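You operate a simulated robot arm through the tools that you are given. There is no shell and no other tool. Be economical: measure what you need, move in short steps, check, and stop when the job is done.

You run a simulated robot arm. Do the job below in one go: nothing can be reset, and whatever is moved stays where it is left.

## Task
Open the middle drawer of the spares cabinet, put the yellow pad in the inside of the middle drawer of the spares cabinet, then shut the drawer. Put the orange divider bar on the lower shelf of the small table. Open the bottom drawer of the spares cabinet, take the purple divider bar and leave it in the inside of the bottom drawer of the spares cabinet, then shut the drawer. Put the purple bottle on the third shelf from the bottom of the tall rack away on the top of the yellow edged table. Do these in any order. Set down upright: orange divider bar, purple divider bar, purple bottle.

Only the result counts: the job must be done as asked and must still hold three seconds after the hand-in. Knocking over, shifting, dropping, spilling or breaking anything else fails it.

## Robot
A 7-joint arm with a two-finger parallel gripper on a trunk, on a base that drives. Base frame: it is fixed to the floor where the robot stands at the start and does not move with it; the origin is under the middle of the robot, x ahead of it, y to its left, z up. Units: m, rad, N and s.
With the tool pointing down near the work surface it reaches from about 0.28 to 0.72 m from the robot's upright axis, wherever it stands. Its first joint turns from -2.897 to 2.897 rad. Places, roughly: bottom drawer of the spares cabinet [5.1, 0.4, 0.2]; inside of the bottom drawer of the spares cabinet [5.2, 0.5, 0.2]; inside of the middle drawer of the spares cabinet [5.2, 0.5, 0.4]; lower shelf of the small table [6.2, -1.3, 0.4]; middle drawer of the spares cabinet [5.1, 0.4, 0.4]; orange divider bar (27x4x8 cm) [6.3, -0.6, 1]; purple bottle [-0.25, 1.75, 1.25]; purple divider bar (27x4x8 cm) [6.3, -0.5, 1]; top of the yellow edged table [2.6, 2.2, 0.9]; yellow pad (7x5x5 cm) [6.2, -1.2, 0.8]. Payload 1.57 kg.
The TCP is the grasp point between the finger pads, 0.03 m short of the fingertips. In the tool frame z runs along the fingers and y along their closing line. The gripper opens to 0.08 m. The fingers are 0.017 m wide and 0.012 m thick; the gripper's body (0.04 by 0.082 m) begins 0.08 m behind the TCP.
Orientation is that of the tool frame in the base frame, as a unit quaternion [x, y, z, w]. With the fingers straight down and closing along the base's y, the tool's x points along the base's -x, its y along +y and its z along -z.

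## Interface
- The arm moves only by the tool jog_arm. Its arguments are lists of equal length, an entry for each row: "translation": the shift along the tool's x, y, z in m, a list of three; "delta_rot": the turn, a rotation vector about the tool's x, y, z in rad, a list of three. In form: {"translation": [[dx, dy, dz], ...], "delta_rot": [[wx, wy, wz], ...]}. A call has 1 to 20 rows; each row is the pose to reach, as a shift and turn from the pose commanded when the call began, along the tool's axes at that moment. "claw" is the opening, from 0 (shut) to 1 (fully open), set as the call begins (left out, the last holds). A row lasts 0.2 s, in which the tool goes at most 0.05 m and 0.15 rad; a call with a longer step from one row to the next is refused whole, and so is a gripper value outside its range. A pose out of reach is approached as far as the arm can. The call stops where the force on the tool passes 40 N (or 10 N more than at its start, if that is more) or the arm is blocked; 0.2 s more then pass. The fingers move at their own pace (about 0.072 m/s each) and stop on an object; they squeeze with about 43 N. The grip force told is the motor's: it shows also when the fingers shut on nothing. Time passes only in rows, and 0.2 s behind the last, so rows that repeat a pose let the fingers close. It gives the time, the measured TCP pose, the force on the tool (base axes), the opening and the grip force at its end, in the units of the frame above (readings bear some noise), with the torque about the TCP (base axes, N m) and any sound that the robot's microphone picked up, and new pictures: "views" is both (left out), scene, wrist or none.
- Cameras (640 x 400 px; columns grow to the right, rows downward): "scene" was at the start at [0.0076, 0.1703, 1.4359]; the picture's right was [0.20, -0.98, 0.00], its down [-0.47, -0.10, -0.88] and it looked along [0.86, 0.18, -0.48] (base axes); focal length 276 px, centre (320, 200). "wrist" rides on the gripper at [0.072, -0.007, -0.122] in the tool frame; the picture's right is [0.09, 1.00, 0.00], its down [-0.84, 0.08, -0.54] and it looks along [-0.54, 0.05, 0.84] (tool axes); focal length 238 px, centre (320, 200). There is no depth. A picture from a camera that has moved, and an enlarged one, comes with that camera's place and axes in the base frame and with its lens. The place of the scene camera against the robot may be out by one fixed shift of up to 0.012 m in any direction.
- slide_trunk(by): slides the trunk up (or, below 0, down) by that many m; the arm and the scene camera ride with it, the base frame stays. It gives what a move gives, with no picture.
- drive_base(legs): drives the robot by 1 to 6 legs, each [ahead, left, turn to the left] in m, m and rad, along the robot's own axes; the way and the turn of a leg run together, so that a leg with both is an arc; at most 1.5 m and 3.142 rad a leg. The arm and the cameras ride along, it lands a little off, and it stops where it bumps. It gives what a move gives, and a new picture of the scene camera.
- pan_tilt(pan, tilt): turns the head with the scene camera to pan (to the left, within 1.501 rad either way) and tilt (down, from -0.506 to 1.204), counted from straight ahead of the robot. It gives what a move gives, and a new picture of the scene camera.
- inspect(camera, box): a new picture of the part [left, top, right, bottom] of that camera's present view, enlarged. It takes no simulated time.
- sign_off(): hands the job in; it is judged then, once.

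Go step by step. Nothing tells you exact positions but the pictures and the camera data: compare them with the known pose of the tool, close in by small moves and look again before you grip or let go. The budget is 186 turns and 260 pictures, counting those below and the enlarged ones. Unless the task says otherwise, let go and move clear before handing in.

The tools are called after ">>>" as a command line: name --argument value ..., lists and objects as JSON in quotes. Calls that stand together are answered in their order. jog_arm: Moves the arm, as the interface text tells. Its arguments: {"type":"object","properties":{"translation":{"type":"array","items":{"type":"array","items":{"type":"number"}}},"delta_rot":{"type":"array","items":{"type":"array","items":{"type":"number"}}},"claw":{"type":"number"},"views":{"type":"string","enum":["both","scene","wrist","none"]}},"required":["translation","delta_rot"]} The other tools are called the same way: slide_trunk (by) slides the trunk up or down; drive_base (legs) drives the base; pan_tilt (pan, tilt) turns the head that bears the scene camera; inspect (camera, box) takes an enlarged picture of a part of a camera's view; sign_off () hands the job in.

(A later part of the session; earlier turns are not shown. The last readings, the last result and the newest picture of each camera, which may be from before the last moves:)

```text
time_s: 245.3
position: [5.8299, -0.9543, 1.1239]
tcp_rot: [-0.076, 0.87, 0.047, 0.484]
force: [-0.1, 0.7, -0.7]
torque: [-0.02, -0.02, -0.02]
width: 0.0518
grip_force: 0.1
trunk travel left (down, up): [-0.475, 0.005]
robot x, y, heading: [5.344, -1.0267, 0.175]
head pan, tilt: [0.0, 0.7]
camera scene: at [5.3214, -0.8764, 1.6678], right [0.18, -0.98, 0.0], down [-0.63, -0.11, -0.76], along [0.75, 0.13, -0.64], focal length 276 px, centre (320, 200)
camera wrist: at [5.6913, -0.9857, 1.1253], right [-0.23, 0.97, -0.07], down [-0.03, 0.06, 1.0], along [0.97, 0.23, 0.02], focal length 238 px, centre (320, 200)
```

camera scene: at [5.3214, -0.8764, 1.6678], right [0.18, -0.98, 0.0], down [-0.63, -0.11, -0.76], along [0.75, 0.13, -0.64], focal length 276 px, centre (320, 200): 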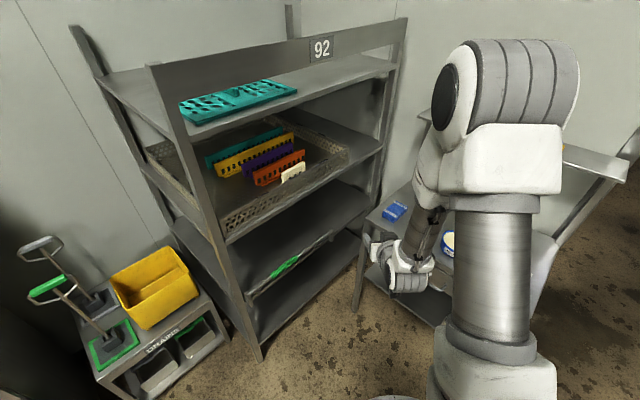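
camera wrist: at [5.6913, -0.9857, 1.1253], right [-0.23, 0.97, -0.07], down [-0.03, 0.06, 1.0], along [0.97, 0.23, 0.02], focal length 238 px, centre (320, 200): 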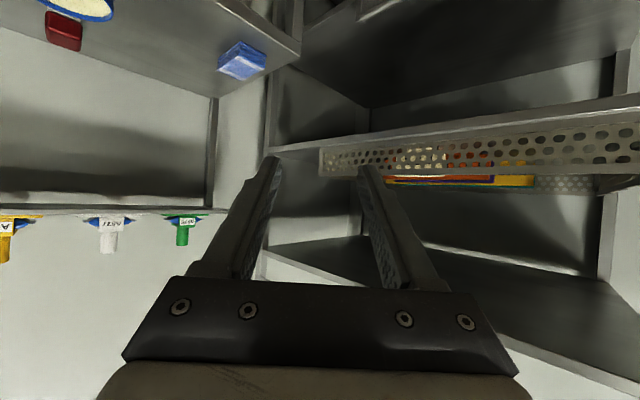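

Now I'll extend and yaw the tool so it points along the bars, with the arm still clear of the rack.

>>> jog_arm --translation '[[-0.016, 0.003, 0.02], [-0.032, 0.006, 0.04], [-0.048, 0.009, 0.06], [-0.065, 0.012, 0.08], [-0.081, 0.015, 0.1], [-0.097, 0.018, 0.12], [-0.097, 0.018, 0.12]]' --delta_rot '[[0.108, 0, 0.067], [0.217, 0, 0.134], [0.326, 0, 0.201], [0.434, 0, 0.268], [0.543, 0, 0.335], [0.652, 0, 0.402], [0.652, 0, 0.402]]' --claw 0.75

```text
time_s: 246.9
position: [5.9767, -0.9095, 1.1434]
tcp_rot: [0.253, 0.837, -0.138, 0.464]
force: [-0.7, 0.2, -0.1]
torque: [0.0, -0.02, -0.02]
width: 0.0599
grip_force: 0.0
trunk travel left (down, up): [-0.475, 0.005]
robot x, y, heading: [5.3386, -1.0265, 0.175]
head pan, tilt: [0.0, 0.7]
camera scene: at [5.3214, -0.8764, 1.6679], right [0.18, -0.98, 0.0], down [-0.63, -0.11, -0.76], along [0.75, 0.13, -0.64], focal length 276 px, centre (320, 200)
camera wrist: at [5.853, -0.8365, 1.1458], right [0.51, 0.86, -0.07], down [0.03, 0.07, 1.0], along [0.86, -0.51, 0.01], focal length 238 px, centre (320, 200)
```

scene: 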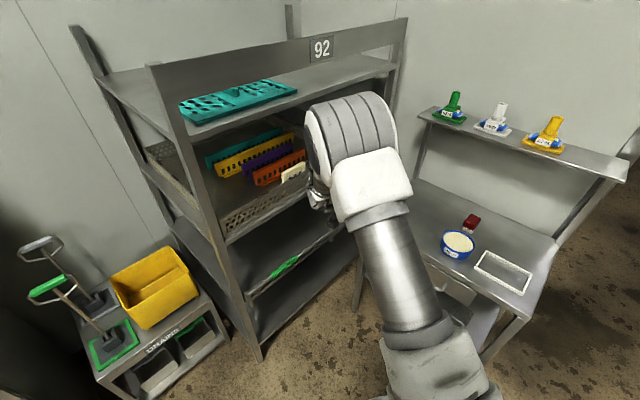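
wrist: 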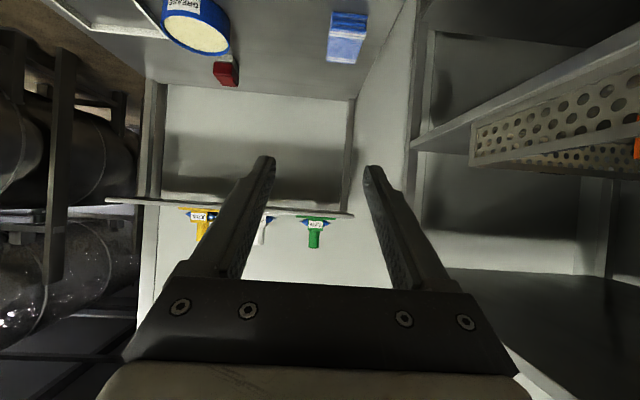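

The elbow sits too high and would hit the rack's header. I'll lower the trunk and raise the tool to flatten the arm, then check.

>>> slide_trunk --by -0.14

>>> jog_arm --translation '[[-0.03, 0, -0.018], [-0.06, 0, -0.037], [-0.09, 0, -0.056], [-0.119, 0, -0.073], [-0.119, 0, -0.073]]' --delta_rot '[[0, 0, 0], [0, 0, 0], [0, 0, 0], [0, 0, 0], [0, 0, 0]]' --views "scene"

```text
time_s: 248.6
position: [5.9748, -0.9093, 1.0025]
tcp_rot: [0.254, 0.837, -0.138, 0.464]
force: [-0.8, -0.4, -0.1]
torque: [0.0, -0.03, 0.0]
width: 0.0601
grip_force: 0.1
trunk travel left (down, up): [-0.335, 0.145]
robot x, y, heading: [5.3455, -1.0303, 0.179]
head pan, tilt: [0.0, 0.7]
```

```text
time_s: 249.8
position: [5.9739, -0.9113, 1.1443]
tcp_rot: [0.254, 0.838, -0.138, 0.464]
force: [-0.5, 0.8, 0.2]
torque: [0.01, 0.01, 0.0]
width: 0.06
grip_force: 0.1
trunk travel left (down, up): [-0.335, 0.145]
robot x, y, heading: [5.3418, -1.0269, 0.177]
head pan, tilt: [0.0, 0.7]
camera scene: at [5.3213, -0.8765, 1.5279], right [0.18, -0.98, 0.0], down [-0.63, -0.11, -0.77], along [0.75, 0.13, -0.64], focal length 276 px, centre (320, 200)
```

scene: 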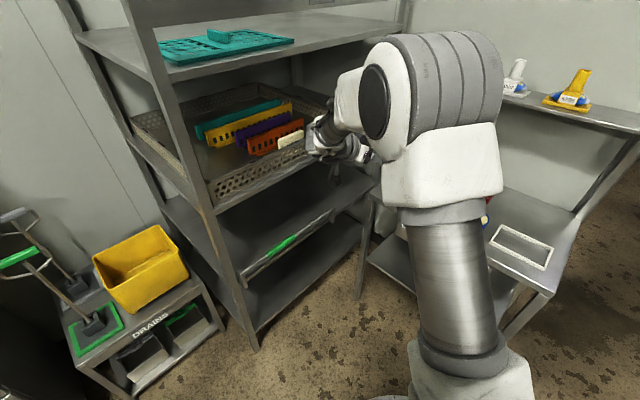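

>>> slide_trunk --by -0.14

>>> jog_arm --translation '[[-0.03, 0, -0.018], [-0.06, 0, -0.037], [-0.09, 0, -0.056], [-0.119, 0, -0.073], [-0.119, 0, -0.073]]' --delta_rot '[[0, 0, 0], [0, 0, 0], [0, 0, 0], [0, 0, 0], [0, 0, 0]]' --views "scene"

```text
time_s: 251.4
position: [5.9753, -0.9084, 1.0038]
tcp_rot: [0.254, 0.838, -0.138, 0.463]
force: [-0.1, 0.0, 0.0]
torque: [0.01, -0.02, -0.01]
width: 0.0599
grip_force: 0.1
trunk travel left (down, up): [-0.195, 0.285]
robot x, y, heading: [5.3458, -1.0277, 0.175]
head pan, tilt: [0.0, 0.7]
```

```text
time_s: 252.7
position: [5.9745, -0.9091, 1.1422]
tcp_rot: [0.254, 0.838, -0.138, 0.464]
force: [-0.6, -0.1, 1.1]
torque: [0.0, 0.01, 0.0]
width: 0.0601
grip_force: 0.0
trunk travel left (down, up): [-0.195, 0.285]
robot x, y, heading: [5.3423, -1.0288, 0.178]
head pan, tilt: [0.0, 0.7]
camera scene: at [5.3214, -0.8764, 1.3879], right [0.18, -0.98, 0.0], down [-0.63, -0.11, -0.77], along [0.75, 0.13, -0.64], focal length 276 px, centre (320, 200)
```

scene: 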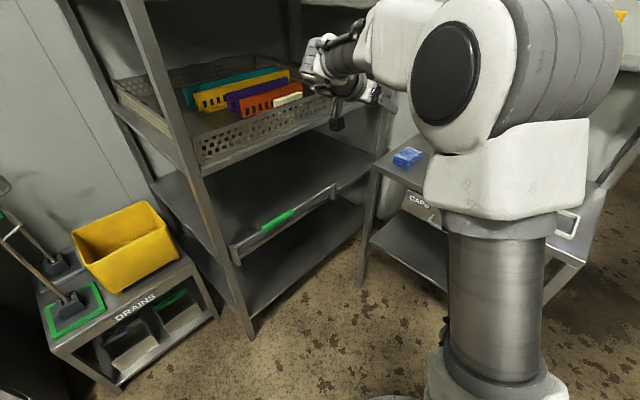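

>>> slide_trunk --by -0.12

>>> jog_arm --translation '[[-0.03, 0, -0.018], [-0.06, 0, -0.037], [-0.094, 0, -0.057], [-0.094, 0, -0.057]]' --delta_rot '[[0, 0, 0], [0, 0, 0], [0, 0, 0], [0, 0, 0]]' --views "scene"

```text
time_s: 254.2
position: [5.9756, -0.9083, 1.0218]
tcp_rot: [0.254, 0.837, -0.138, 0.464]
force: [0.0, -0.1, 0.1]
torque: [-0.01, 0.01, 0.02]
width: 0.0601
grip_force: 0.1
trunk travel left (down, up): [-0.075, 0.405]
robot x, y, heading: [5.3425, -1.0259, 0.181]
head pan, tilt: [0.0, 0.7]
```

```text
time_s: 255.2
position: [5.9745, -0.911, 1.132]
tcp_rot: [0.254, 0.837, -0.138, 0.464]
force: [0.6, -0.1, -0.6]
torque: [-0.03, -0.02, -0.01]
width: 0.06
grip_force: 0.1
trunk travel left (down, up): [-0.075, 0.405]
robot x, y, heading: [5.3377, -1.0269, 0.174]
head pan, tilt: [0.0, 0.7]
camera scene: at [5.3214, -0.8764, 1.2679], right [0.18, -0.98, 0.0], down [-0.63, -0.11, -0.76], along [0.75, 0.13, -0.64], focal length 276 px, centre (320, 200)
```

scene: 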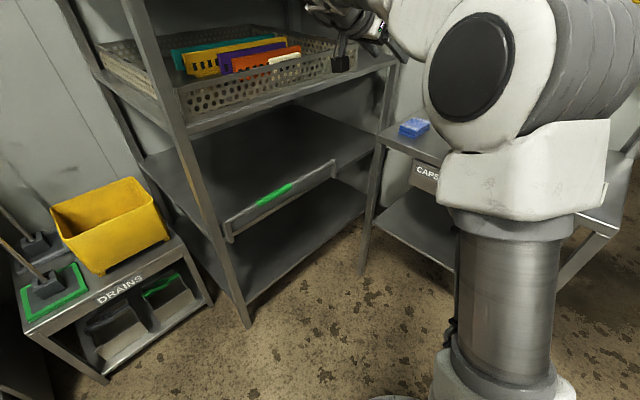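

>>> drive_base --legs '[[0.132, 0.137, 0]]'

>>> pan_tilt --pan -0.1 --tilt 0.15

>>> jog_arm --translation '[[0, 0, 0]]' --delta_rot '[[0, 0, 0]]' --views "wrist"

```text
time_s: 256.8
position: [6.0805, -0.7599, 1.1332]
tcp_rot: [0.255, 0.837, -0.138, 0.464]
force: [-0.3, 0.0, -0.7]
torque: [0.0, 0.01, 0.02]
width: 0.0598
grip_force: 0.1
trunk travel left (down, up): [-0.075, 0.405]
robot x, y, heading: [5.4483, -0.8744, 0.174]
head pan, tilt: [0.0, 0.7]
camera scene: at [5.4267, -0.7236, 1.2679], right [0.17, -0.98, 0.0], down [-0.63, -0.11, -0.77], along [0.75, 0.13, -0.64], focal length 276 px, centre (320, 200)
```

scene: 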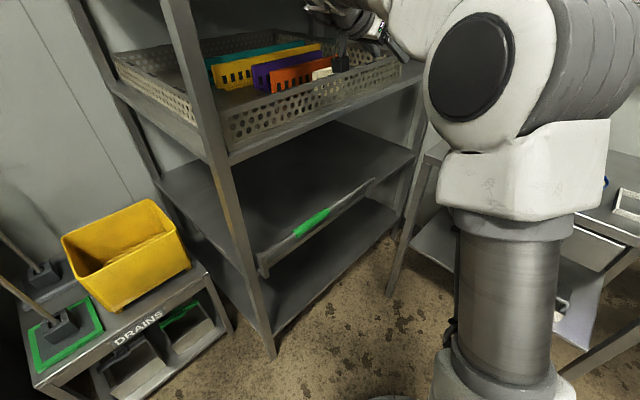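

```text
time_s: 257.8
position: [6.0814, -0.7598, 1.1326]
tcp_rot: [0.256, 0.837, -0.139, 0.463]
force: [0.2, 0.5, -0.1]
torque: [0.0, 0.0, 0.02]
width: 0.0601
grip_force: 0.0
trunk travel left (down, up): [-0.075, 0.405]
robot x, y, heading: [5.4458, -0.8724, 0.175]
head pan, tilt: [-0.099, 0.15]
camera scene: at [5.4355, -0.7313, 1.3179], right [0.07, -1.0, 0.0], down [-0.15, -0.01, -0.99], along [0.99, 0.07, -0.15], focal length 276 px, centre (320, 200)
```

scene: 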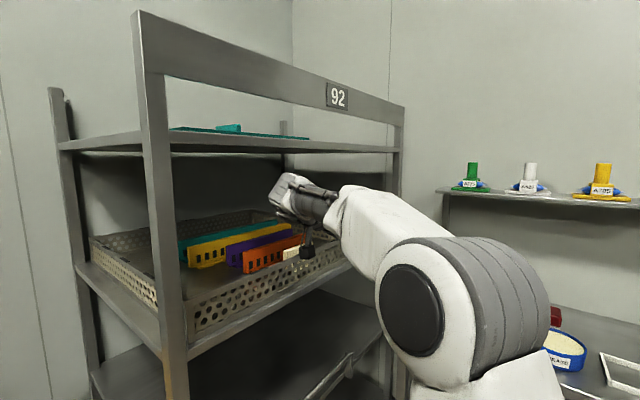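

```text
time_s: 258.2
position: [6.0807, -0.7606, 1.1316]
tcp_rot: [0.255, 0.837, -0.139, 0.464]
force: [-0.7, -0.4, 0.2]
torque: [0.02, 0.01, -0.01]
width: 0.06
grip_force: 0.0
trunk travel left (down, up): [-0.075, 0.405]
robot x, y, heading: [5.4473, -0.8751, 0.178]
head pan, tilt: [-0.099, 0.15]
camera wrist: at [5.9583, -0.687, 1.1351], right [0.51, 0.86, -0.07], down [0.03, 0.07, 1.0], along [0.86, -0.51, 0.01], focal length 238 px, centre (320, 200)
```

wrist: 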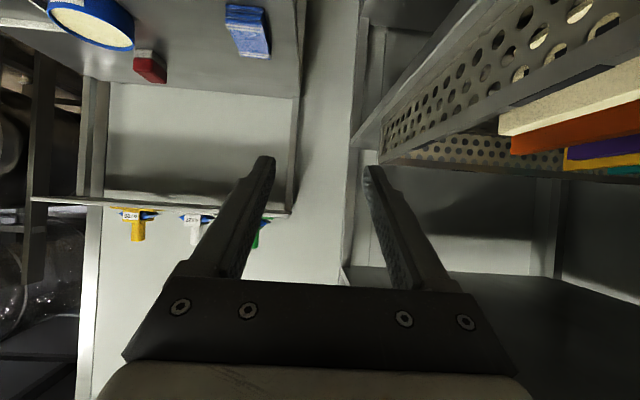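

The view confirms the geometry: orange bar at s≈3.0, top ≈1.07. I'll drive in over the bar, staying above the tops.

>>> drive_base --legs '[[0.11, 0.172, 0]]'

>>> jog_arm --translation '[[0, 0, 0]]' --delta_rot '[[0, 0, 0]]'

```text
time_s: 260.1
position: [6.158, -0.5712, 1.1337]
tcp_rot: [0.254, 0.837, -0.138, 0.464]
force: [0.0, -0.5, -0.4]
torque: [-0.04, -0.03, 0.02]
width: 0.0599
grip_force: 0.0
trunk travel left (down, up): [-0.075, 0.405]
robot x, y, heading: [5.5267, -0.6874, 0.181]
head pan, tilt: [-0.099, 0.15]
camera scene: at [5.5136, -0.5436, 1.318], right [0.08, -1.0, 0.0], down [-0.15, -0.01, -0.99], along [0.99, 0.08, -0.15], focal length 276 px, centre (320, 200)
```

scene: 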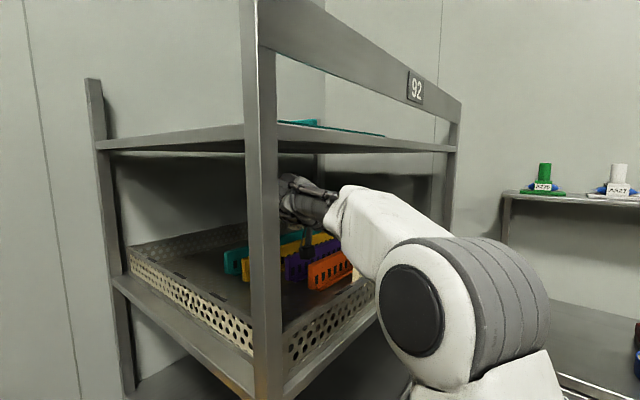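

```text
time_s: 260.5
position: [6.1586, -0.5713, 1.1332]
tcp_rot: [0.255, 0.837, -0.138, 0.464]
force: [0.4, -0.1, -0.6]
torque: [-0.04, 0.0, -0.02]
width: 0.06
grip_force: 0.0
trunk travel left (down, up): [-0.075, 0.405]
robot x, y, heading: [5.528, -0.6815, 0.176]
head pan, tilt: [-0.099, 0.15]
camera scene: at [5.5136, -0.5436, 1.318], right [0.08, -1.0, 0.0], down [-0.15, -0.01, -0.99], along [0.99, 0.08, -0.15], focal length 276 px, centre (320, 200)
camera wrist: at [6.0362, -0.498, 1.1352], right [0.51, 0.86, -0.07], down [0.03, 0.07, 1.0], along [0.86, -0.51, 0.01], focal length 238 px, centre (320, 200)
```

scene: 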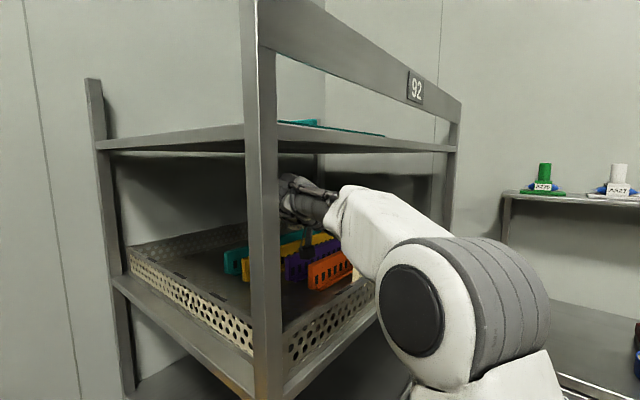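
wrist: 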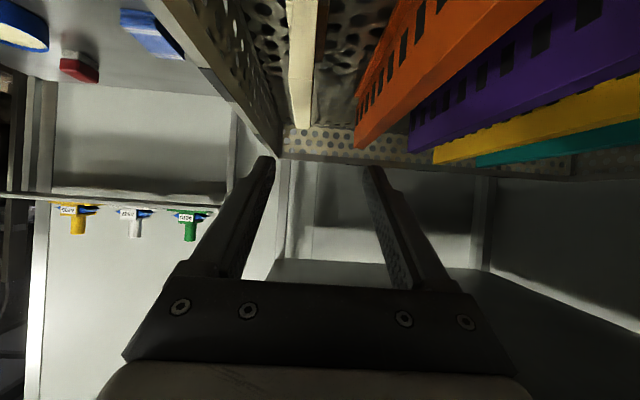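

>>> jog_arm --translation '[[0, 0.03, 0], [0, 0.067, 0], [0.017, 0.067, 0.0105], [0.034, 0.067, 0.021], [0.034, 0.067, 0.021]]' --delta_rot '[[0.019, 0, 0.012], [0.038, 0, 0.024], [0.038, 0, 0.024], [0.038, 0, 0.024], [0.038, 0, 0.024]]'

```text
time_s: 261.7
position: [6.1948, -0.515, 1.092]
tcp_rot: [0.273, 0.831, -0.148, 0.461]
force: [0.1, -0.8, 0.0]
torque: [0.01, 0.01, 0.03]
width: 0.0602
grip_force: 0.1
trunk travel left (down, up): [-0.075, 0.405]
robot x, y, heading: [5.5254, -0.6888, 0.176]
head pan, tilt: [-0.099, 0.15]
camera scene: at [5.5136, -0.5435, 1.318], right [0.08, -1.0, 0.0], down [-0.15, -0.01, -0.99], along [0.99, 0.08, -0.15], focal length 276 px, centre (320, 200)
camera wrist: at [6.0764, -0.4361, 1.0944], right [0.55, 0.83, -0.07], down [0.03, 0.07, 1.0], along [0.84, -0.55, 0.01], focal length 238 px, centre (320, 200)
```

scene: 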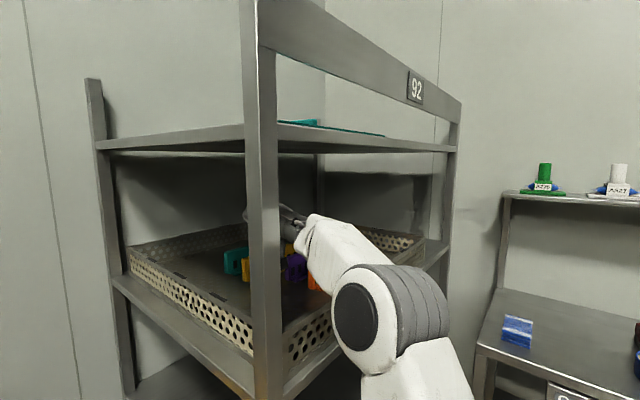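
wrist: 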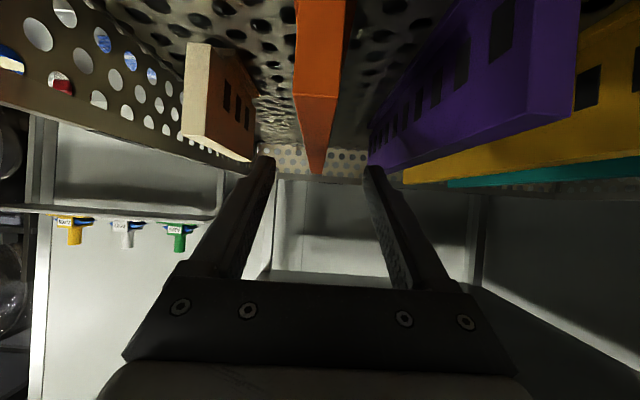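

The orange bar is centered between the fingers, and neighbors are clear. I'll move forward 4.5 cm toward its middle and lower onto it.

>>> jog_arm --translation '[[-0.012, 0, 0.019], [-0.024, 0, 0.038], [-0.012, 0, 0.0455], [0.0, 0, 0.053], [0.01, 0, 0.059], [0.0195, 0, 0.065], [0.0195, 0, 0.065]]' --delta_rot '[[0, 0, 0], [0, 0, 0], [0, 0, 0], [0, 0, 0], [0, 0, 0], [0, 0, 0], [0, 0, 0]]' --views "wrist"

```text
time_s: 263.3
position: [6.2317, -0.5404, 1.0408]
tcp_rot: [0.274, 0.831, -0.149, 0.461]
force: [-0.7, 0.1, -0.2]
torque: [-0.02, 0.02, 0.0]
width: 0.06
grip_force: 0.1
trunk travel left (down, up): [-0.075, 0.405]
robot x, y, heading: [5.5236, -0.6845, 0.181]
head pan, tilt: [-0.099, 0.15]
camera wrist: at [6.113, -0.4625, 1.0435], right [0.55, 0.83, -0.07], down [0.03, 0.07, 1.0], along [0.84, -0.55, 0.01], focal length 238 px, centre (320, 200)
```

wrist: 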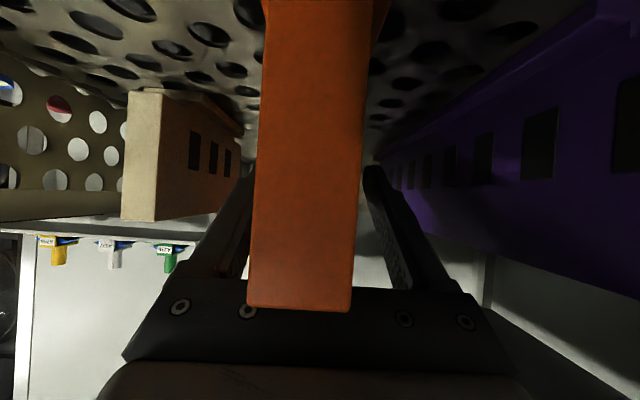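

>>> jog_arm --translation '[[0, -0.003, 0], [0, -0.003, 0]]' --delta_rot '[[-0.022, 0, -0.0137], [-0.022, 0, -0.0137]]' --views "none"

>>> jog_arm --translation '[[0, 0, 0], [0, 0, 0], [0, 0, 0], [0, 0, 0], [0, 0, 0]]' --delta_rot '[[0, 0, 0], [0, 0, 0], [0, 0, 0], [0, 0, 0], [0, 0, 0]]' --claw 0 --views "wrist"

```text
time_s: 263.9
position: [6.2294, -0.5431, 1.0414]
tcp_rot: [0.263, 0.834, -0.143, 0.463]
force: [-0.4, -0.2, 0.4]
torque: [-0.01, 0.0, -0.01]
width: 0.06
grip_force: 0.0
trunk travel left (down, up): [-0.075, 0.405]
robot x, y, heading: [5.5248, -0.6847, 0.177]
head pan, tilt: [-0.099, 0.15]
```

```text
time_s: 265.1
position: [6.2292, -0.5438, 1.0427]
tcp_rot: [0.262, 0.835, -0.142, 0.463]
force: [0.0, -0.3, 1.5]
torque: [0.04, 0.12, -0.02]
width: 0.0159
grip_force: 31.3
trunk travel left (down, up): [-0.075, 0.405]
robot x, y, heading: [5.5268, -0.688, 0.177]
head pan, tilt: [-0.099, 0.15]
camera wrist: at [6.1092, -0.4682, 1.0444], right [0.53, 0.85, -0.07], down [0.03, 0.07, 1.0], along [0.85, -0.53, 0.01], focal length 238 px, centre (320, 200)
```

wrist: 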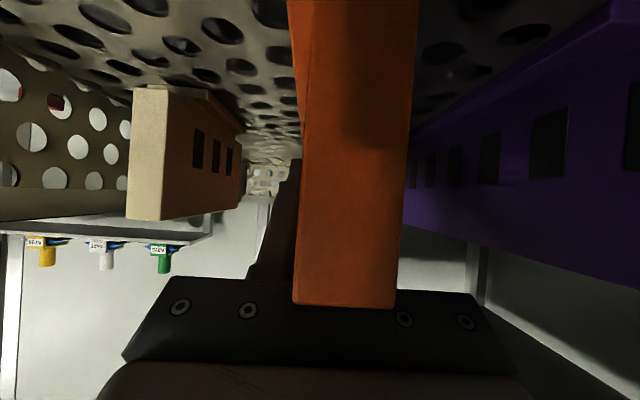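

Gripped (16 mm slab). I'll lift straight up by 7 cm.

>>> jog_arm --translation '[[-0.017, 0, -0.0105], [-0.034, 0, -0.021], [-0.051, 0, -0.0315], [-0.062, 0, -0.038], [-0.062, 0, -0.038]]' --delta_rot '[[0, 0, 0], [0, 0, 0], [0, 0, 0], [0, 0, 0], [0, 0, 0]]'

```text
time_s: 266.3
position: [6.2298, -0.5443, 1.114]
tcp_rot: [0.261, 0.835, -0.141, 0.462]
force: [0.2, -0.2, -2.6]
torque: [0.01, 0.05, 0.0]
width: 0.0161
grip_force: 31.0
trunk travel left (down, up): [-0.075, 0.405]
robot x, y, heading: [5.5251, -0.6861, 0.176]
head pan, tilt: [-0.099, 0.15]
camera scene: at [5.5138, -0.5435, 1.318], right [0.08, -1.0, 0.0], down [-0.15, -0.01, -0.99], along [0.99, 0.08, -0.15], focal length 276 px, centre (320, 200)
camera wrist: at [6.109, -0.4693, 1.1168], right [0.53, 0.85, -0.07], down [0.03, 0.07, 1.0], along [0.85, -0.53, 0.01], focal length 238 px, centre (320, 200)
```

scene: 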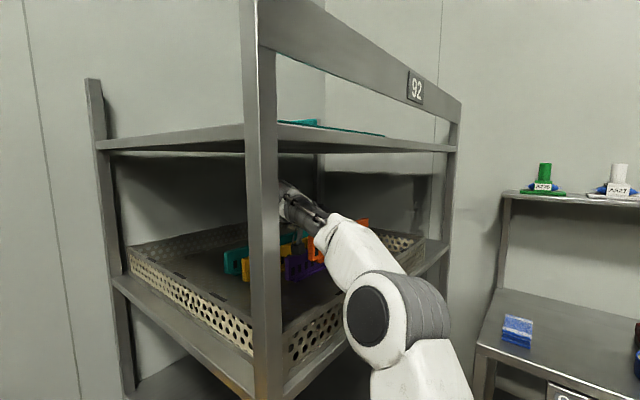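
wrist: 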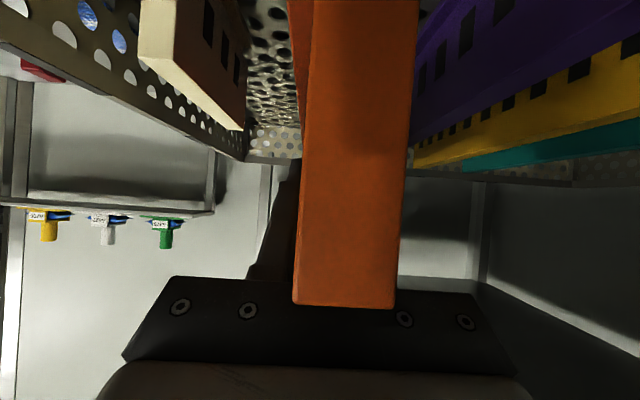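

>>> jog_arm --translation '[[-0.013, 0, -0.008], [-0.0255, 0, -0.0158], [-0.0255, 0, -0.0158]]' --delta_rot '[[0, 0, 0], [0, 0, 0], [0, 0, 0]]' --views "scene"

>>> inspect --camera "scene" --box '[240, 110, 460, 300]'

```text
time_s: 267.1
position: [6.2289, -0.5444, 1.1442]
tcp_rot: [0.262, 0.835, -0.142, 0.463]
force: [-0.8, -0.2, -2.4]
torque: [0.01, 0.03, 0.0]
width: 0.0159
grip_force: 31.0
trunk travel left (down, up): [-0.075, 0.405]
robot x, y, heading: [5.5223, -0.6834, 0.177]
head pan, tilt: [-0.099, 0.15]
camera scene: at [5.5138, -0.5435, 1.318], right [0.08, -1.0, 0.0], down [-0.15, -0.01, -0.99], along [0.99, 0.08, -0.15], focal length 276 px, centre (320, 200)
```

scene: 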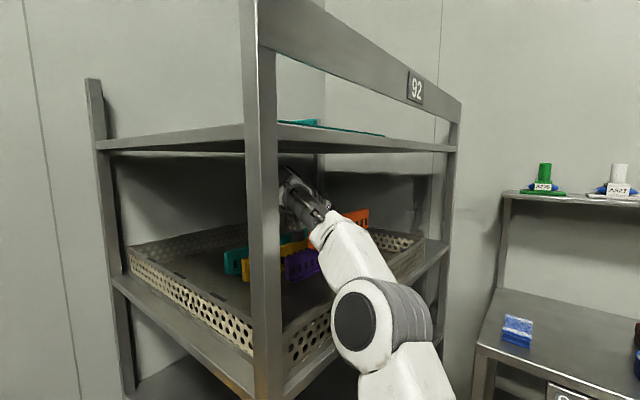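

```text
2.11 times, centred on (350, 205) of scene
camera zoom: at [5.5138, -0.5435, 1.318], right [0.08, -1.0, 0.0], down [-0.15, -0.01, -0.99], along [0.99, 0.08, -0.15], focal length 582 px, centre (257, 190)
```

zoom: 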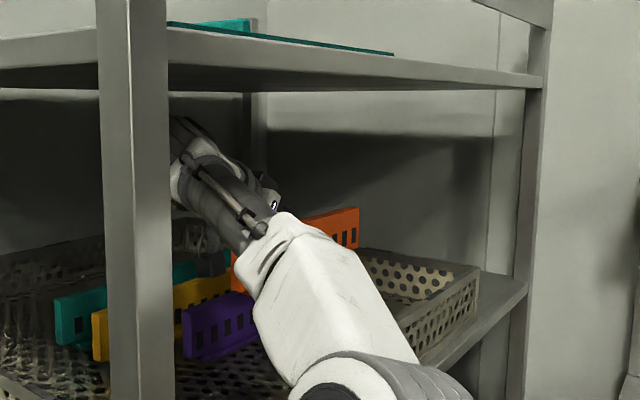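

The bar is clear above the basket wall and cream block. I'll drive straight out of the rack.

>>> drive_base --legs '[[-0.312, -0.324, 0]]'

>>> pan_tilt --pan -0.4 --tilt 0.6

```text
time_s: 270.1
position: [5.9842, -0.9151, 1.1432]
tcp_rot: [0.262, 0.835, -0.142, 0.463]
force: [0.0, -0.8, -2.4]
torque: [0.03, 0.05, 0.02]
width: 0.0159
grip_force: 31.3
trunk travel left (down, up): [-0.075, 0.405]
robot x, y, heading: [5.2877, -1.0557, 0.175]
head pan, tilt: [-0.099, 0.15]
camera scene: at [5.2677, -0.9142, 1.318], right [0.08, -1.0, 0.0], down [-0.15, -0.01, -0.99], along [0.99, 0.08, -0.15], focal length 276 px, centre (320, 200)
```

scene: 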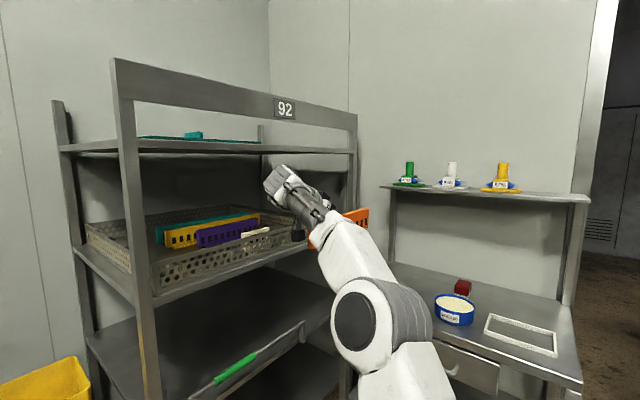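

```text
time_s: 271.0
position: [5.9828, -0.9141, 1.1442]
tcp_rot: [0.262, 0.835, -0.142, 0.463]
force: [0.1, -0.3, -1.3]
torque: [0.01, 0.06, 0.02]
width: 0.016
grip_force: 31.8
trunk travel left (down, up): [-0.075, 0.405]
robot x, y, heading: [5.2816, -1.0552, 0.178]
head pan, tilt: [-0.4, 0.6]
camera scene: at [5.2614, -0.9409, 1.2765], right [-0.22, -0.98, 0.0], down [-0.55, 0.12, -0.83], along [0.81, -0.18, -0.56], focal length 276 px, centre (320, 200)
```

scene: 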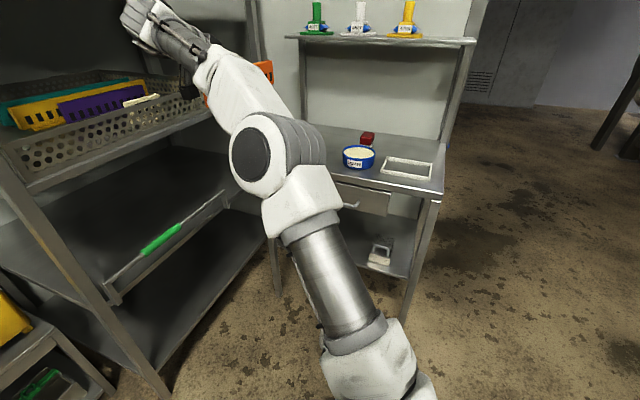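

Orange is out. Next I'll align the tool radially, face the small table squarely, and then lower to its bottom shelf.

>>> drive_base --legs '[[-0.15, 0, 0]]'

>>> jog_arm --translation '[[0, 0, 0], [0, 0, 0], [0, 0, 0], [0, 0, 0], [0, 0, 0], [0, 0, 0], [0, 0, 0]]' --delta_rot '[[-0.108, 0, -0.066], [-0.216, 0, -0.132], [-0.324, 0, -0.198], [-0.432, 0, -0.264], [-0.54, 0, -0.33], [-0.64, 0, -0.395], [-0.64, 0, -0.395]]' --views "none"

>>> drive_base --legs '[[0, 0, -0.77]]'

```text
time_s: 272.6
position: [5.8361, -0.9414, 1.1445]
tcp_rot: [0.262, 0.835, -0.142, 0.463]
force: [-0.3, 0.2, -1.6]
torque: [0.03, 0.04, -0.02]
width: 0.016
grip_force: 31.3
trunk travel left (down, up): [-0.075, 0.405]
robot x, y, heading: [5.1319, -1.0853, 0.171]
head pan, tilt: [-0.4, 0.6]
camera scene: at [5.1136, -0.9672, 1.2765], right [-0.22, -0.97, 0.0], down [-0.55, 0.13, -0.82], along [0.8, -0.18, -0.57], focal length 276 px, centre (320, 200)
```

scene: 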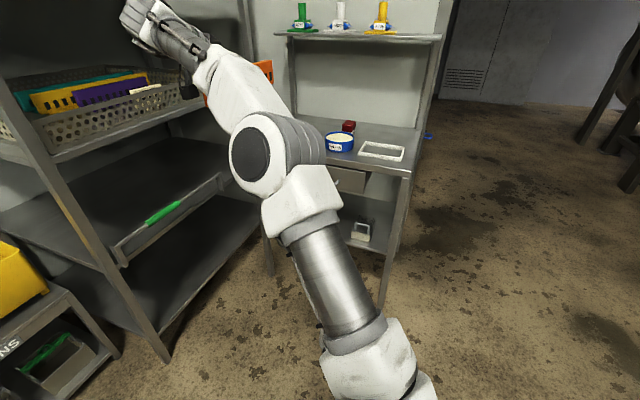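

```text
time_s: 274.2
position: [5.8363, -0.9417, 1.1442]
tcp_rot: [-0.062, 0.872, 0.039, 0.485]
force: [-0.2, 0.1, -2.4]
torque: [0.0, 0.02, -0.01]
width: 0.0157
grip_force: 31.4
trunk travel left (down, up): [-0.075, 0.405]
robot x, y, heading: [5.1315, -1.0844, 0.182]
head pan, tilt: [-0.4, 0.6]
```

```text
time_s: 277.3
position: [5.7361, -1.4704, 1.1452]
tcp_rot: [0.27, 0.831, -0.146, 0.464]
force: [-0.4, -0.2, -0.8]
torque: [0.0, 0.04, 0.03]
width: 0.0158
grip_force: 31.4
trunk travel left (down, up): [-0.075, 0.405]
robot x, y, heading: [5.1367, -1.0824, -0.594]
head pan, tilt: [-0.4, 0.6]
camera scene: at [5.1909, -0.9849, 1.2765], right [-0.84, -0.54, 0.0], down [-0.31, 0.47, -0.82], along [0.45, -0.69, -0.57], focal length 276 px, centre (320, 200)
```

scene: 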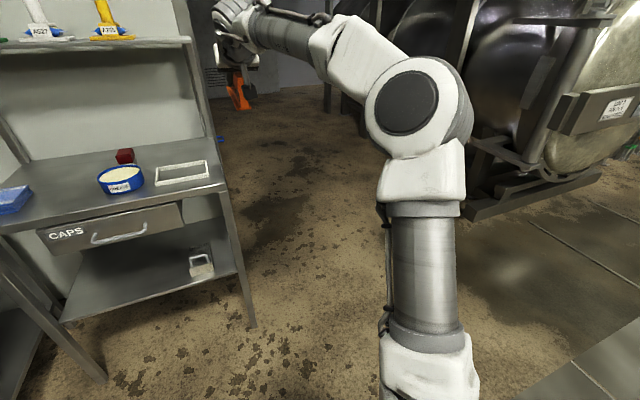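

The shelf is at z≈0.40 with free room at s≈2.5. I'll lower the arm in free space first.

>>> slide_trunk --by -0.07

>>> jog_arm --translation '[[0.044, 0, 0.0127], [0.088, 0, 0.0255], [0.132, 0, 0.0382], [0.176, 0, 0.051], [0.22, 0, 0.0637], [0.264, 0, 0.0765], [0.308, 0, 0.0892], [0.352, 0, 0.102], [0.396, 0, 0.1147], [0.44, 0, 0.1275], [0.484, 0, 0.14], [0.528, 0, 0.153], [0.573, 0, 0.166], [0.573, 0, 0.166]]' --delta_rot '[[0, 0, 0], [0, 0, 0], [0, 0, 0], [0, 0, 0], [0, 0, 0], [0, 0, 0], [0, 0, 0], [0, 0, 0], [0, 0, 0], [0, 0, 0], [0, 0, 0], [0, 0, 0], [0, 0, 0], [0, 0, 0]]'

```text
time_s: 278.4
position: [5.7361, -1.4715, 1.074]
tcp_rot: [0.271, 0.831, -0.146, 0.464]
force: [-0.2, -0.2, -1.7]
torque: [0.02, 0.04, 0.0]
width: 0.016
grip_force: 31.7
trunk travel left (down, up): [-0.005, 0.475]
robot x, y, heading: [5.1317, -1.0834, -0.595]
head pan, tilt: [-0.4, 0.6]
```

```text
time_s: 281.4
position: [5.6082, -1.3736, 0.497]
tcp_rot: [0.27, 0.831, -0.146, 0.464]
force: [-0.4, 0.2, -1.7]
torque: [0.03, 0.06, 0.01]
width: 0.0159
grip_force: 31.4
trunk travel left (down, up): [-0.005, 0.475]
robot x, y, heading: [5.1305, -1.0855, -0.593]
head pan, tilt: [-0.4, 0.6]
camera scene: at [5.1908, -0.9848, 1.2065], right [-0.84, -0.54, 0.0], down [-0.31, 0.47, -0.82], along [0.45, -0.69, -0.57], focal length 276 px, centre (320, 200)
camera wrist: at [5.4888, -1.2957, 0.4984], right [0.54, 0.84, -0.07], down [0.02, 0.07, 1.0], along [0.84, -0.54, 0.02], focal length 238 px, centre (320, 200)
```

scene: 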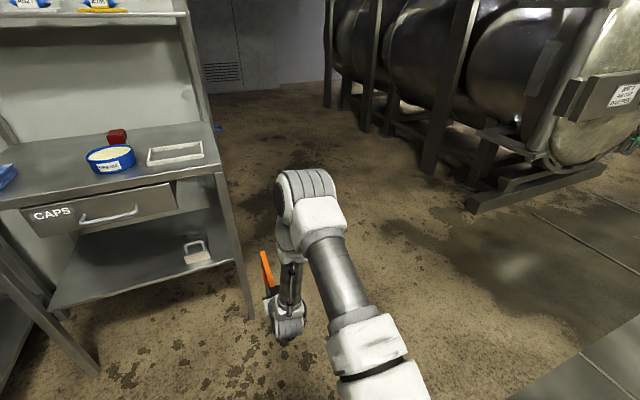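
wrist: 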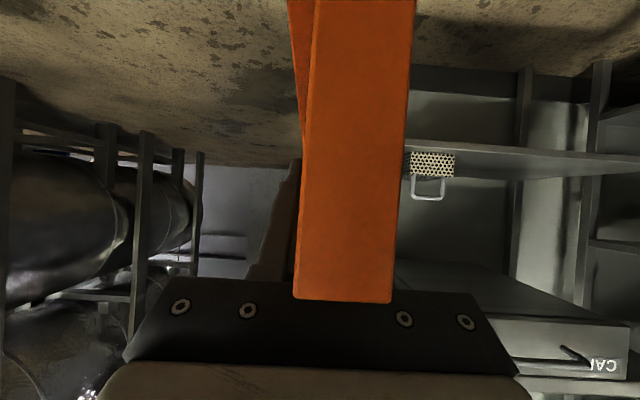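

>>> drive_base --legs '[[0, 0.5, 0]]'

>>> jog_arm --translation '[[0, 0, 0]]' --delta_rot '[[0, 0, 0]]' --views "wrist"

```text
time_s: 285.6
position: [5.8865, -0.9643, 0.4967]
tcp_rot: [0.273, 0.83, -0.147, 0.463]
force: [0.3, -0.3, -1.9]
torque: [0.06, 0.03, 0.0]
width: 0.0159
grip_force: 31.0
trunk travel left (down, up): [-0.005, 0.475]
robot x, y, heading: [5.4103, -0.6697, -0.602]
head pan, tilt: [-0.4, 0.6]
camera scene: at [5.4715, -0.5733, 1.2065], right [-0.84, -0.54, 0.0], down [-0.31, 0.48, -0.82], along [0.45, -0.69, -0.57], focal length 276 px, centre (320, 200)
```

scene: 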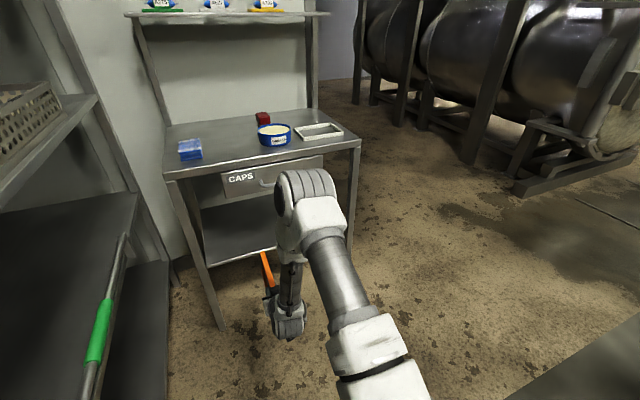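

```text
time_s: 286.0
position: [5.8863, -0.9636, 0.4967]
tcp_rot: [0.274, 0.83, -0.148, 0.463]
force: [0.3, 0.2, -2.0]
torque: [0.04, 0.05, 0.02]
width: 0.016
grip_force: 31.6
trunk travel left (down, up): [-0.005, 0.475]
robot x, y, heading: [5.4102, -0.6769, -0.602]
head pan, tilt: [-0.4, 0.6]
camera wrist: at [5.7678, -0.8856, 0.4986], right [0.55, 0.83, -0.07], down [0.03, 0.07, 1.0], along [0.84, -0.55, 0.02], focal length 238 px, centre (320, 200)
```

wrist: 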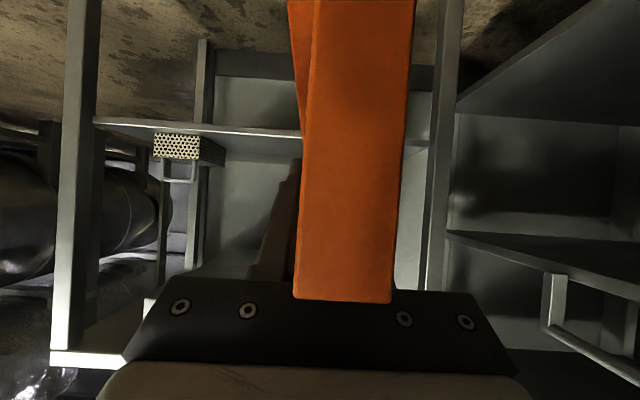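

The bar is aligned with free shelf space and about 3 cm above it. I'll drive forward to slide it in over the shelf.

>>> drive_base --legs '[[0.4, 0, 0]]'

>>> jog_arm --translation '[[0, 0, 0]]' --delta_rot '[[0, 0, 0]]' --views "wrist"

```text
time_s: 289.4
position: [6.2208, -1.1872, 0.4955]
tcp_rot: [0.271, 0.831, -0.145, 0.463]
force: [-0.2, 1.5, -2.1]
torque: [0.01, 0.03, 0.0]
width: 0.0158
grip_force: 31.5
trunk travel left (down, up): [-0.005, 0.475]
robot x, y, heading: [5.7438, -0.8985, -0.598]
head pan, tilt: [-0.4, 0.6]
stopped in leg 1: the robot was blocked; the commanded pose is now the measured one
camera scene: at [5.8047, -0.8002, 1.2065], right [-0.84, -0.54, 0.0], down [-0.31, 0.47, -0.83], along [0.45, -0.69, -0.56], focal length 276 px, centre (320, 200)
```

scene: 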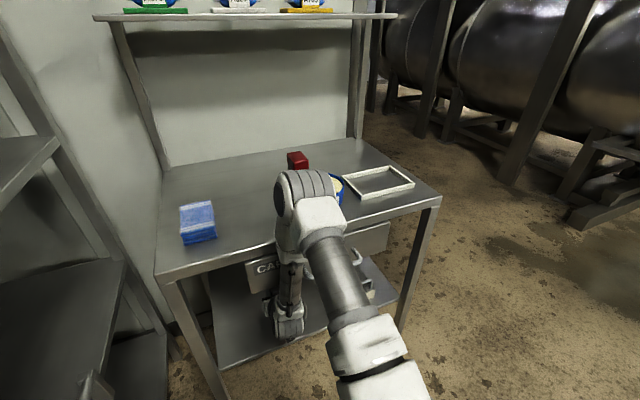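

```text
time_s: 289.8
position: [6.2202, -1.1873, 0.4971]
tcp_rot: [0.271, 0.832, -0.145, 0.463]
force: [-0.9, 0.5, -2.0]
torque: [-0.01, 0.06, 0.0]
width: 0.0157
grip_force: 31.4
trunk travel left (down, up): [-0.005, 0.475]
robot x, y, heading: [5.7449, -0.8977, -0.599]
head pan, tilt: [-0.4, 0.6]
camera wrist: at [6.1016, -1.1101, 0.4987], right [0.54, 0.84, -0.07], down [0.03, 0.06, 1.0], along [0.84, -0.54, 0.01], focal length 238 px, centre (320, 200)
```

wrist: 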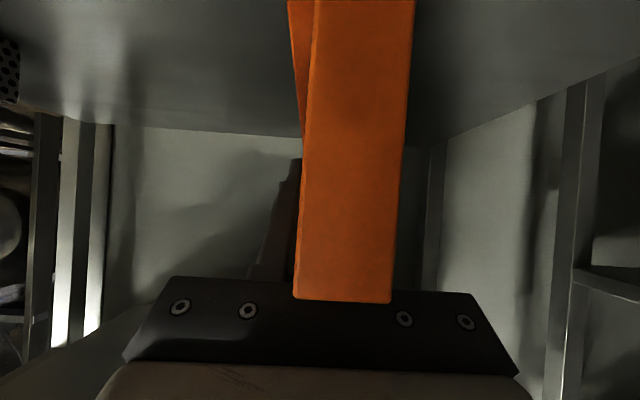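

The drive was reported blocked at the very end, so an arm link may have touched the table edge. I'll back off 2 cm and look closely.

>>> drive_base --legs '[[-0.025, 0, 0]]'

>>> inspect --camera "scene" --box '[200, 140, 440, 340]'

```text
time_s: 290.6
position: [6.1995, -1.1733, 0.4952]
tcp_rot: [0.272, 0.831, -0.146, 0.462]
force: [-0.4, -0.1, -1.9]
torque: [-0.01, 0.02, 0.02]
width: 0.0156
grip_force: 31.3
trunk travel left (down, up): [-0.005, 0.475]
robot x, y, heading: [5.726, -0.8849, -0.594]
head pan, tilt: [-0.4, 0.6]
camera scene: at [5.7845, -0.7866, 1.2065], right [-0.84, -0.54, 0.0], down [-0.31, 0.47, -0.82], along [0.45, -0.69, -0.57], focal length 276 px, centre (320, 200)
```

scene: 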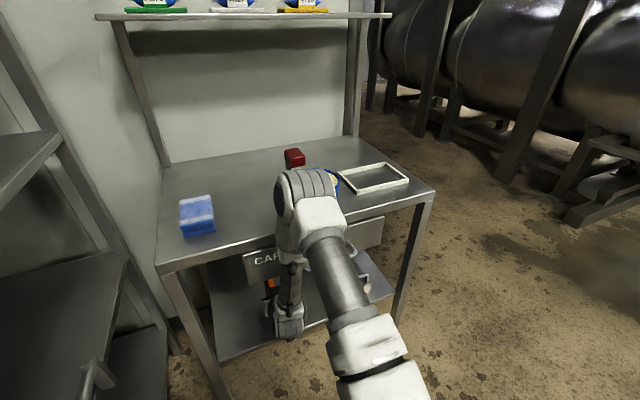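

```text
2.00 times, centred on (320, 240) of scene
camera zoom: at [5.7845, -0.7866, 1.2065], right [-0.84, -0.54, 0.0], down [-0.31, 0.47, -0.82], along [0.45, -0.69, -0.57], focal length 553 px, centre (320, 120)
```

zoom: 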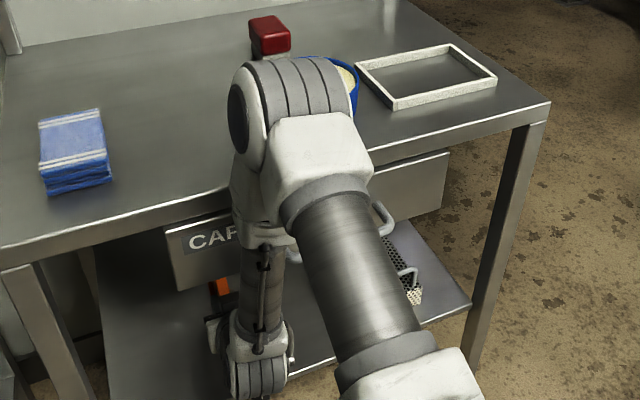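

The table and items look undisturbed. I'll lower the bar gently onto the shelf here.

>>> jog_arm --translation '[[0.009, 0, 0.0055], [0.017, 0, 0.0105], [0.0213, 0, 0.0131], [0.0213, 0, 0.0131]]' --delta_rot '[[0, 0, 0], [0, 0, 0], [0, 0, 0], [0, 0, 0]]' --views "wrist"

```text
time_s: 291.6
position: [6.2005, -1.1736, 0.4706]
tcp_rot: [0.272, 0.831, -0.146, 0.463]
force: [0.5, 0.4, -2.4]
torque: [0.01, 0.05, 0.02]
width: 0.0158
grip_force: 31.7
trunk travel left (down, up): [-0.005, 0.475]
robot x, y, heading: [5.7254, -0.8861, -0.599]
head pan, tilt: [-0.4, 0.6]
camera wrist: at [6.0808, -1.0953, 0.473], right [0.54, 0.84, -0.07], down [0.03, 0.06, 1.0], along [0.84, -0.54, 0.01], focal length 238 px, centre (320, 200)
```

wrist: 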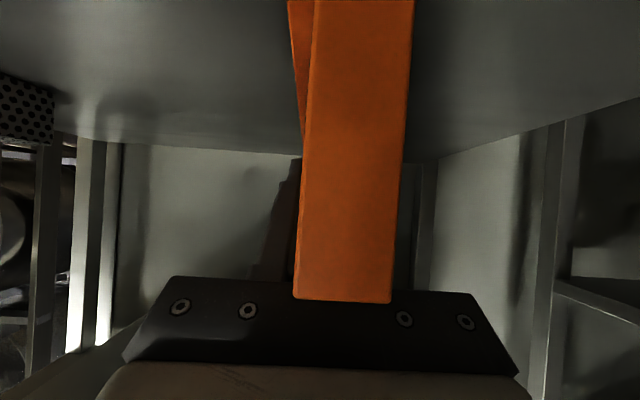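

>>> jog_arm --translation '[[0.0035, 0, 0.002], [0.007, 0, 0.0042], [0.0105, 0, 0.0063], [0.014, 0, 0.0085], [0.014, 0, 0.0085]]' --delta_rot '[[0, 0, 0], [0, 0, 0], [0, 0, 0], [0, 0, 0], [0, 0, 0]]' --views "none"

```text
time_s: 292.8
position: [6.1994, -1.1718, 0.4551]
tcp_rot: [0.271, 0.831, -0.145, 0.463]
force: [0.7, 0.2, -2.4]
torque: [0.0, 0.06, -0.02]
width: 0.0158
grip_force: 31.5
trunk travel left (down, up): [-0.005, 0.475]
robot x, y, heading: [5.7231, -0.887, -0.601]
head pan, tilt: [-0.4, 0.6]
```

>>> jog_arm --translation '[[0.0025, 0, 0.0015], [0.005, 0, 0.003], [0.0075, 0, 0.0046], [0.01, 0, 0.0062], [0.01, 0, 0.0062]]' --delta_rot '[[0, 0, 0], [0, 0, 0], [0, 0, 0], [0, 0, 0], [0, 0, 0]]' --views "none"

```text
time_s: 294.0
position: [6.2013, -1.1746, 0.4445]
tcp_rot: [0.27, 0.83, -0.147, 0.466]
force: [5.3, -2.8, 24.4]
torque: [-0.17, 0.44, 0.37]
width: 0.0158
grip_force: 30.9
trunk travel left (down, up): [-0.005, 0.475]
robot x, y, heading: [5.7287, -0.8829, -0.598]
head pan, tilt: [-0.4, 0.6]
```

Contact. I'll relax, release, and withdraw along the tool axis.

>>> jog_arm --translation '[[-0.003, 0, -0.002], [-0.004, 0, -0.0025], [-0.004, 0, -0.0025]]' --delta_rot '[[0, 0, 0], [0, 0, 0], [0, 0, 0]]' --views "none"

>>> jog_arm --translation '[[0, 0, 0], [0, 0, 0], [0, 0, 0], [-0.01, 0, -0.01], [-0.02, 0, -0.03], [-0.02, 0, -0.05], [-0.02, 0, -0.05]]' --delta_rot '[[0, 0, 0], [0, 0, 0], [0, 0, 0], [0, 0, 0], [0, 0, 0], [0, 0, 0], [0, 0, 0]]' --claw 0.7 --views "wrist"

```text
time_s: 294.8
position: [6.1982, -1.1717, 0.4459]
tcp_rot: [0.272, 0.833, -0.145, 0.46]
force: [-0.9, 0.1, -1.6]
torque: [0.04, 0.04, 0.02]
width: 0.016
grip_force: 31.4
trunk travel left (down, up): [-0.005, 0.475]
robot x, y, heading: [5.7266, -0.8881, -0.595]
head pan, tilt: [-0.4, 0.6]
```

```text
time_s: 296.4
position: [6.1734, -1.1539, 0.4918]
tcp_rot: [0.272, 0.831, -0.146, 0.462]
force: [-0.5, -0.1, 0.9]
torque: [-0.03, -0.03, -0.01]
width: 0.0561
grip_force: 0.0
trunk travel left (down, up): [-0.005, 0.475]
robot x, y, heading: [5.7273, -0.8865, -0.601]
head pan, tilt: [-0.4, 0.6]
camera wrist: at [6.054, -1.077, 0.4943], right [0.54, 0.84, -0.07], down [0.03, 0.06, 1.0], along [0.84, -0.54, 0.01], focal length 238 px, centre (320, 200)
```

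wrist: 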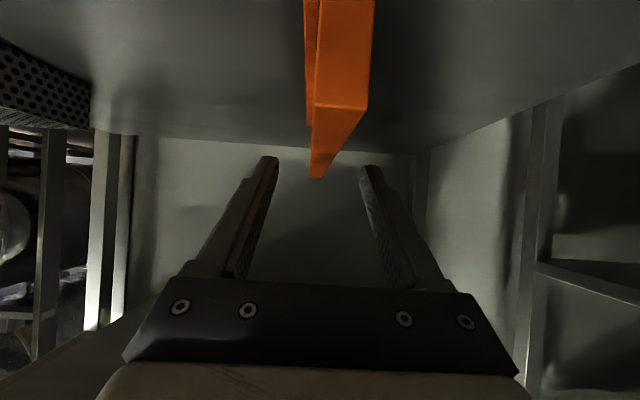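

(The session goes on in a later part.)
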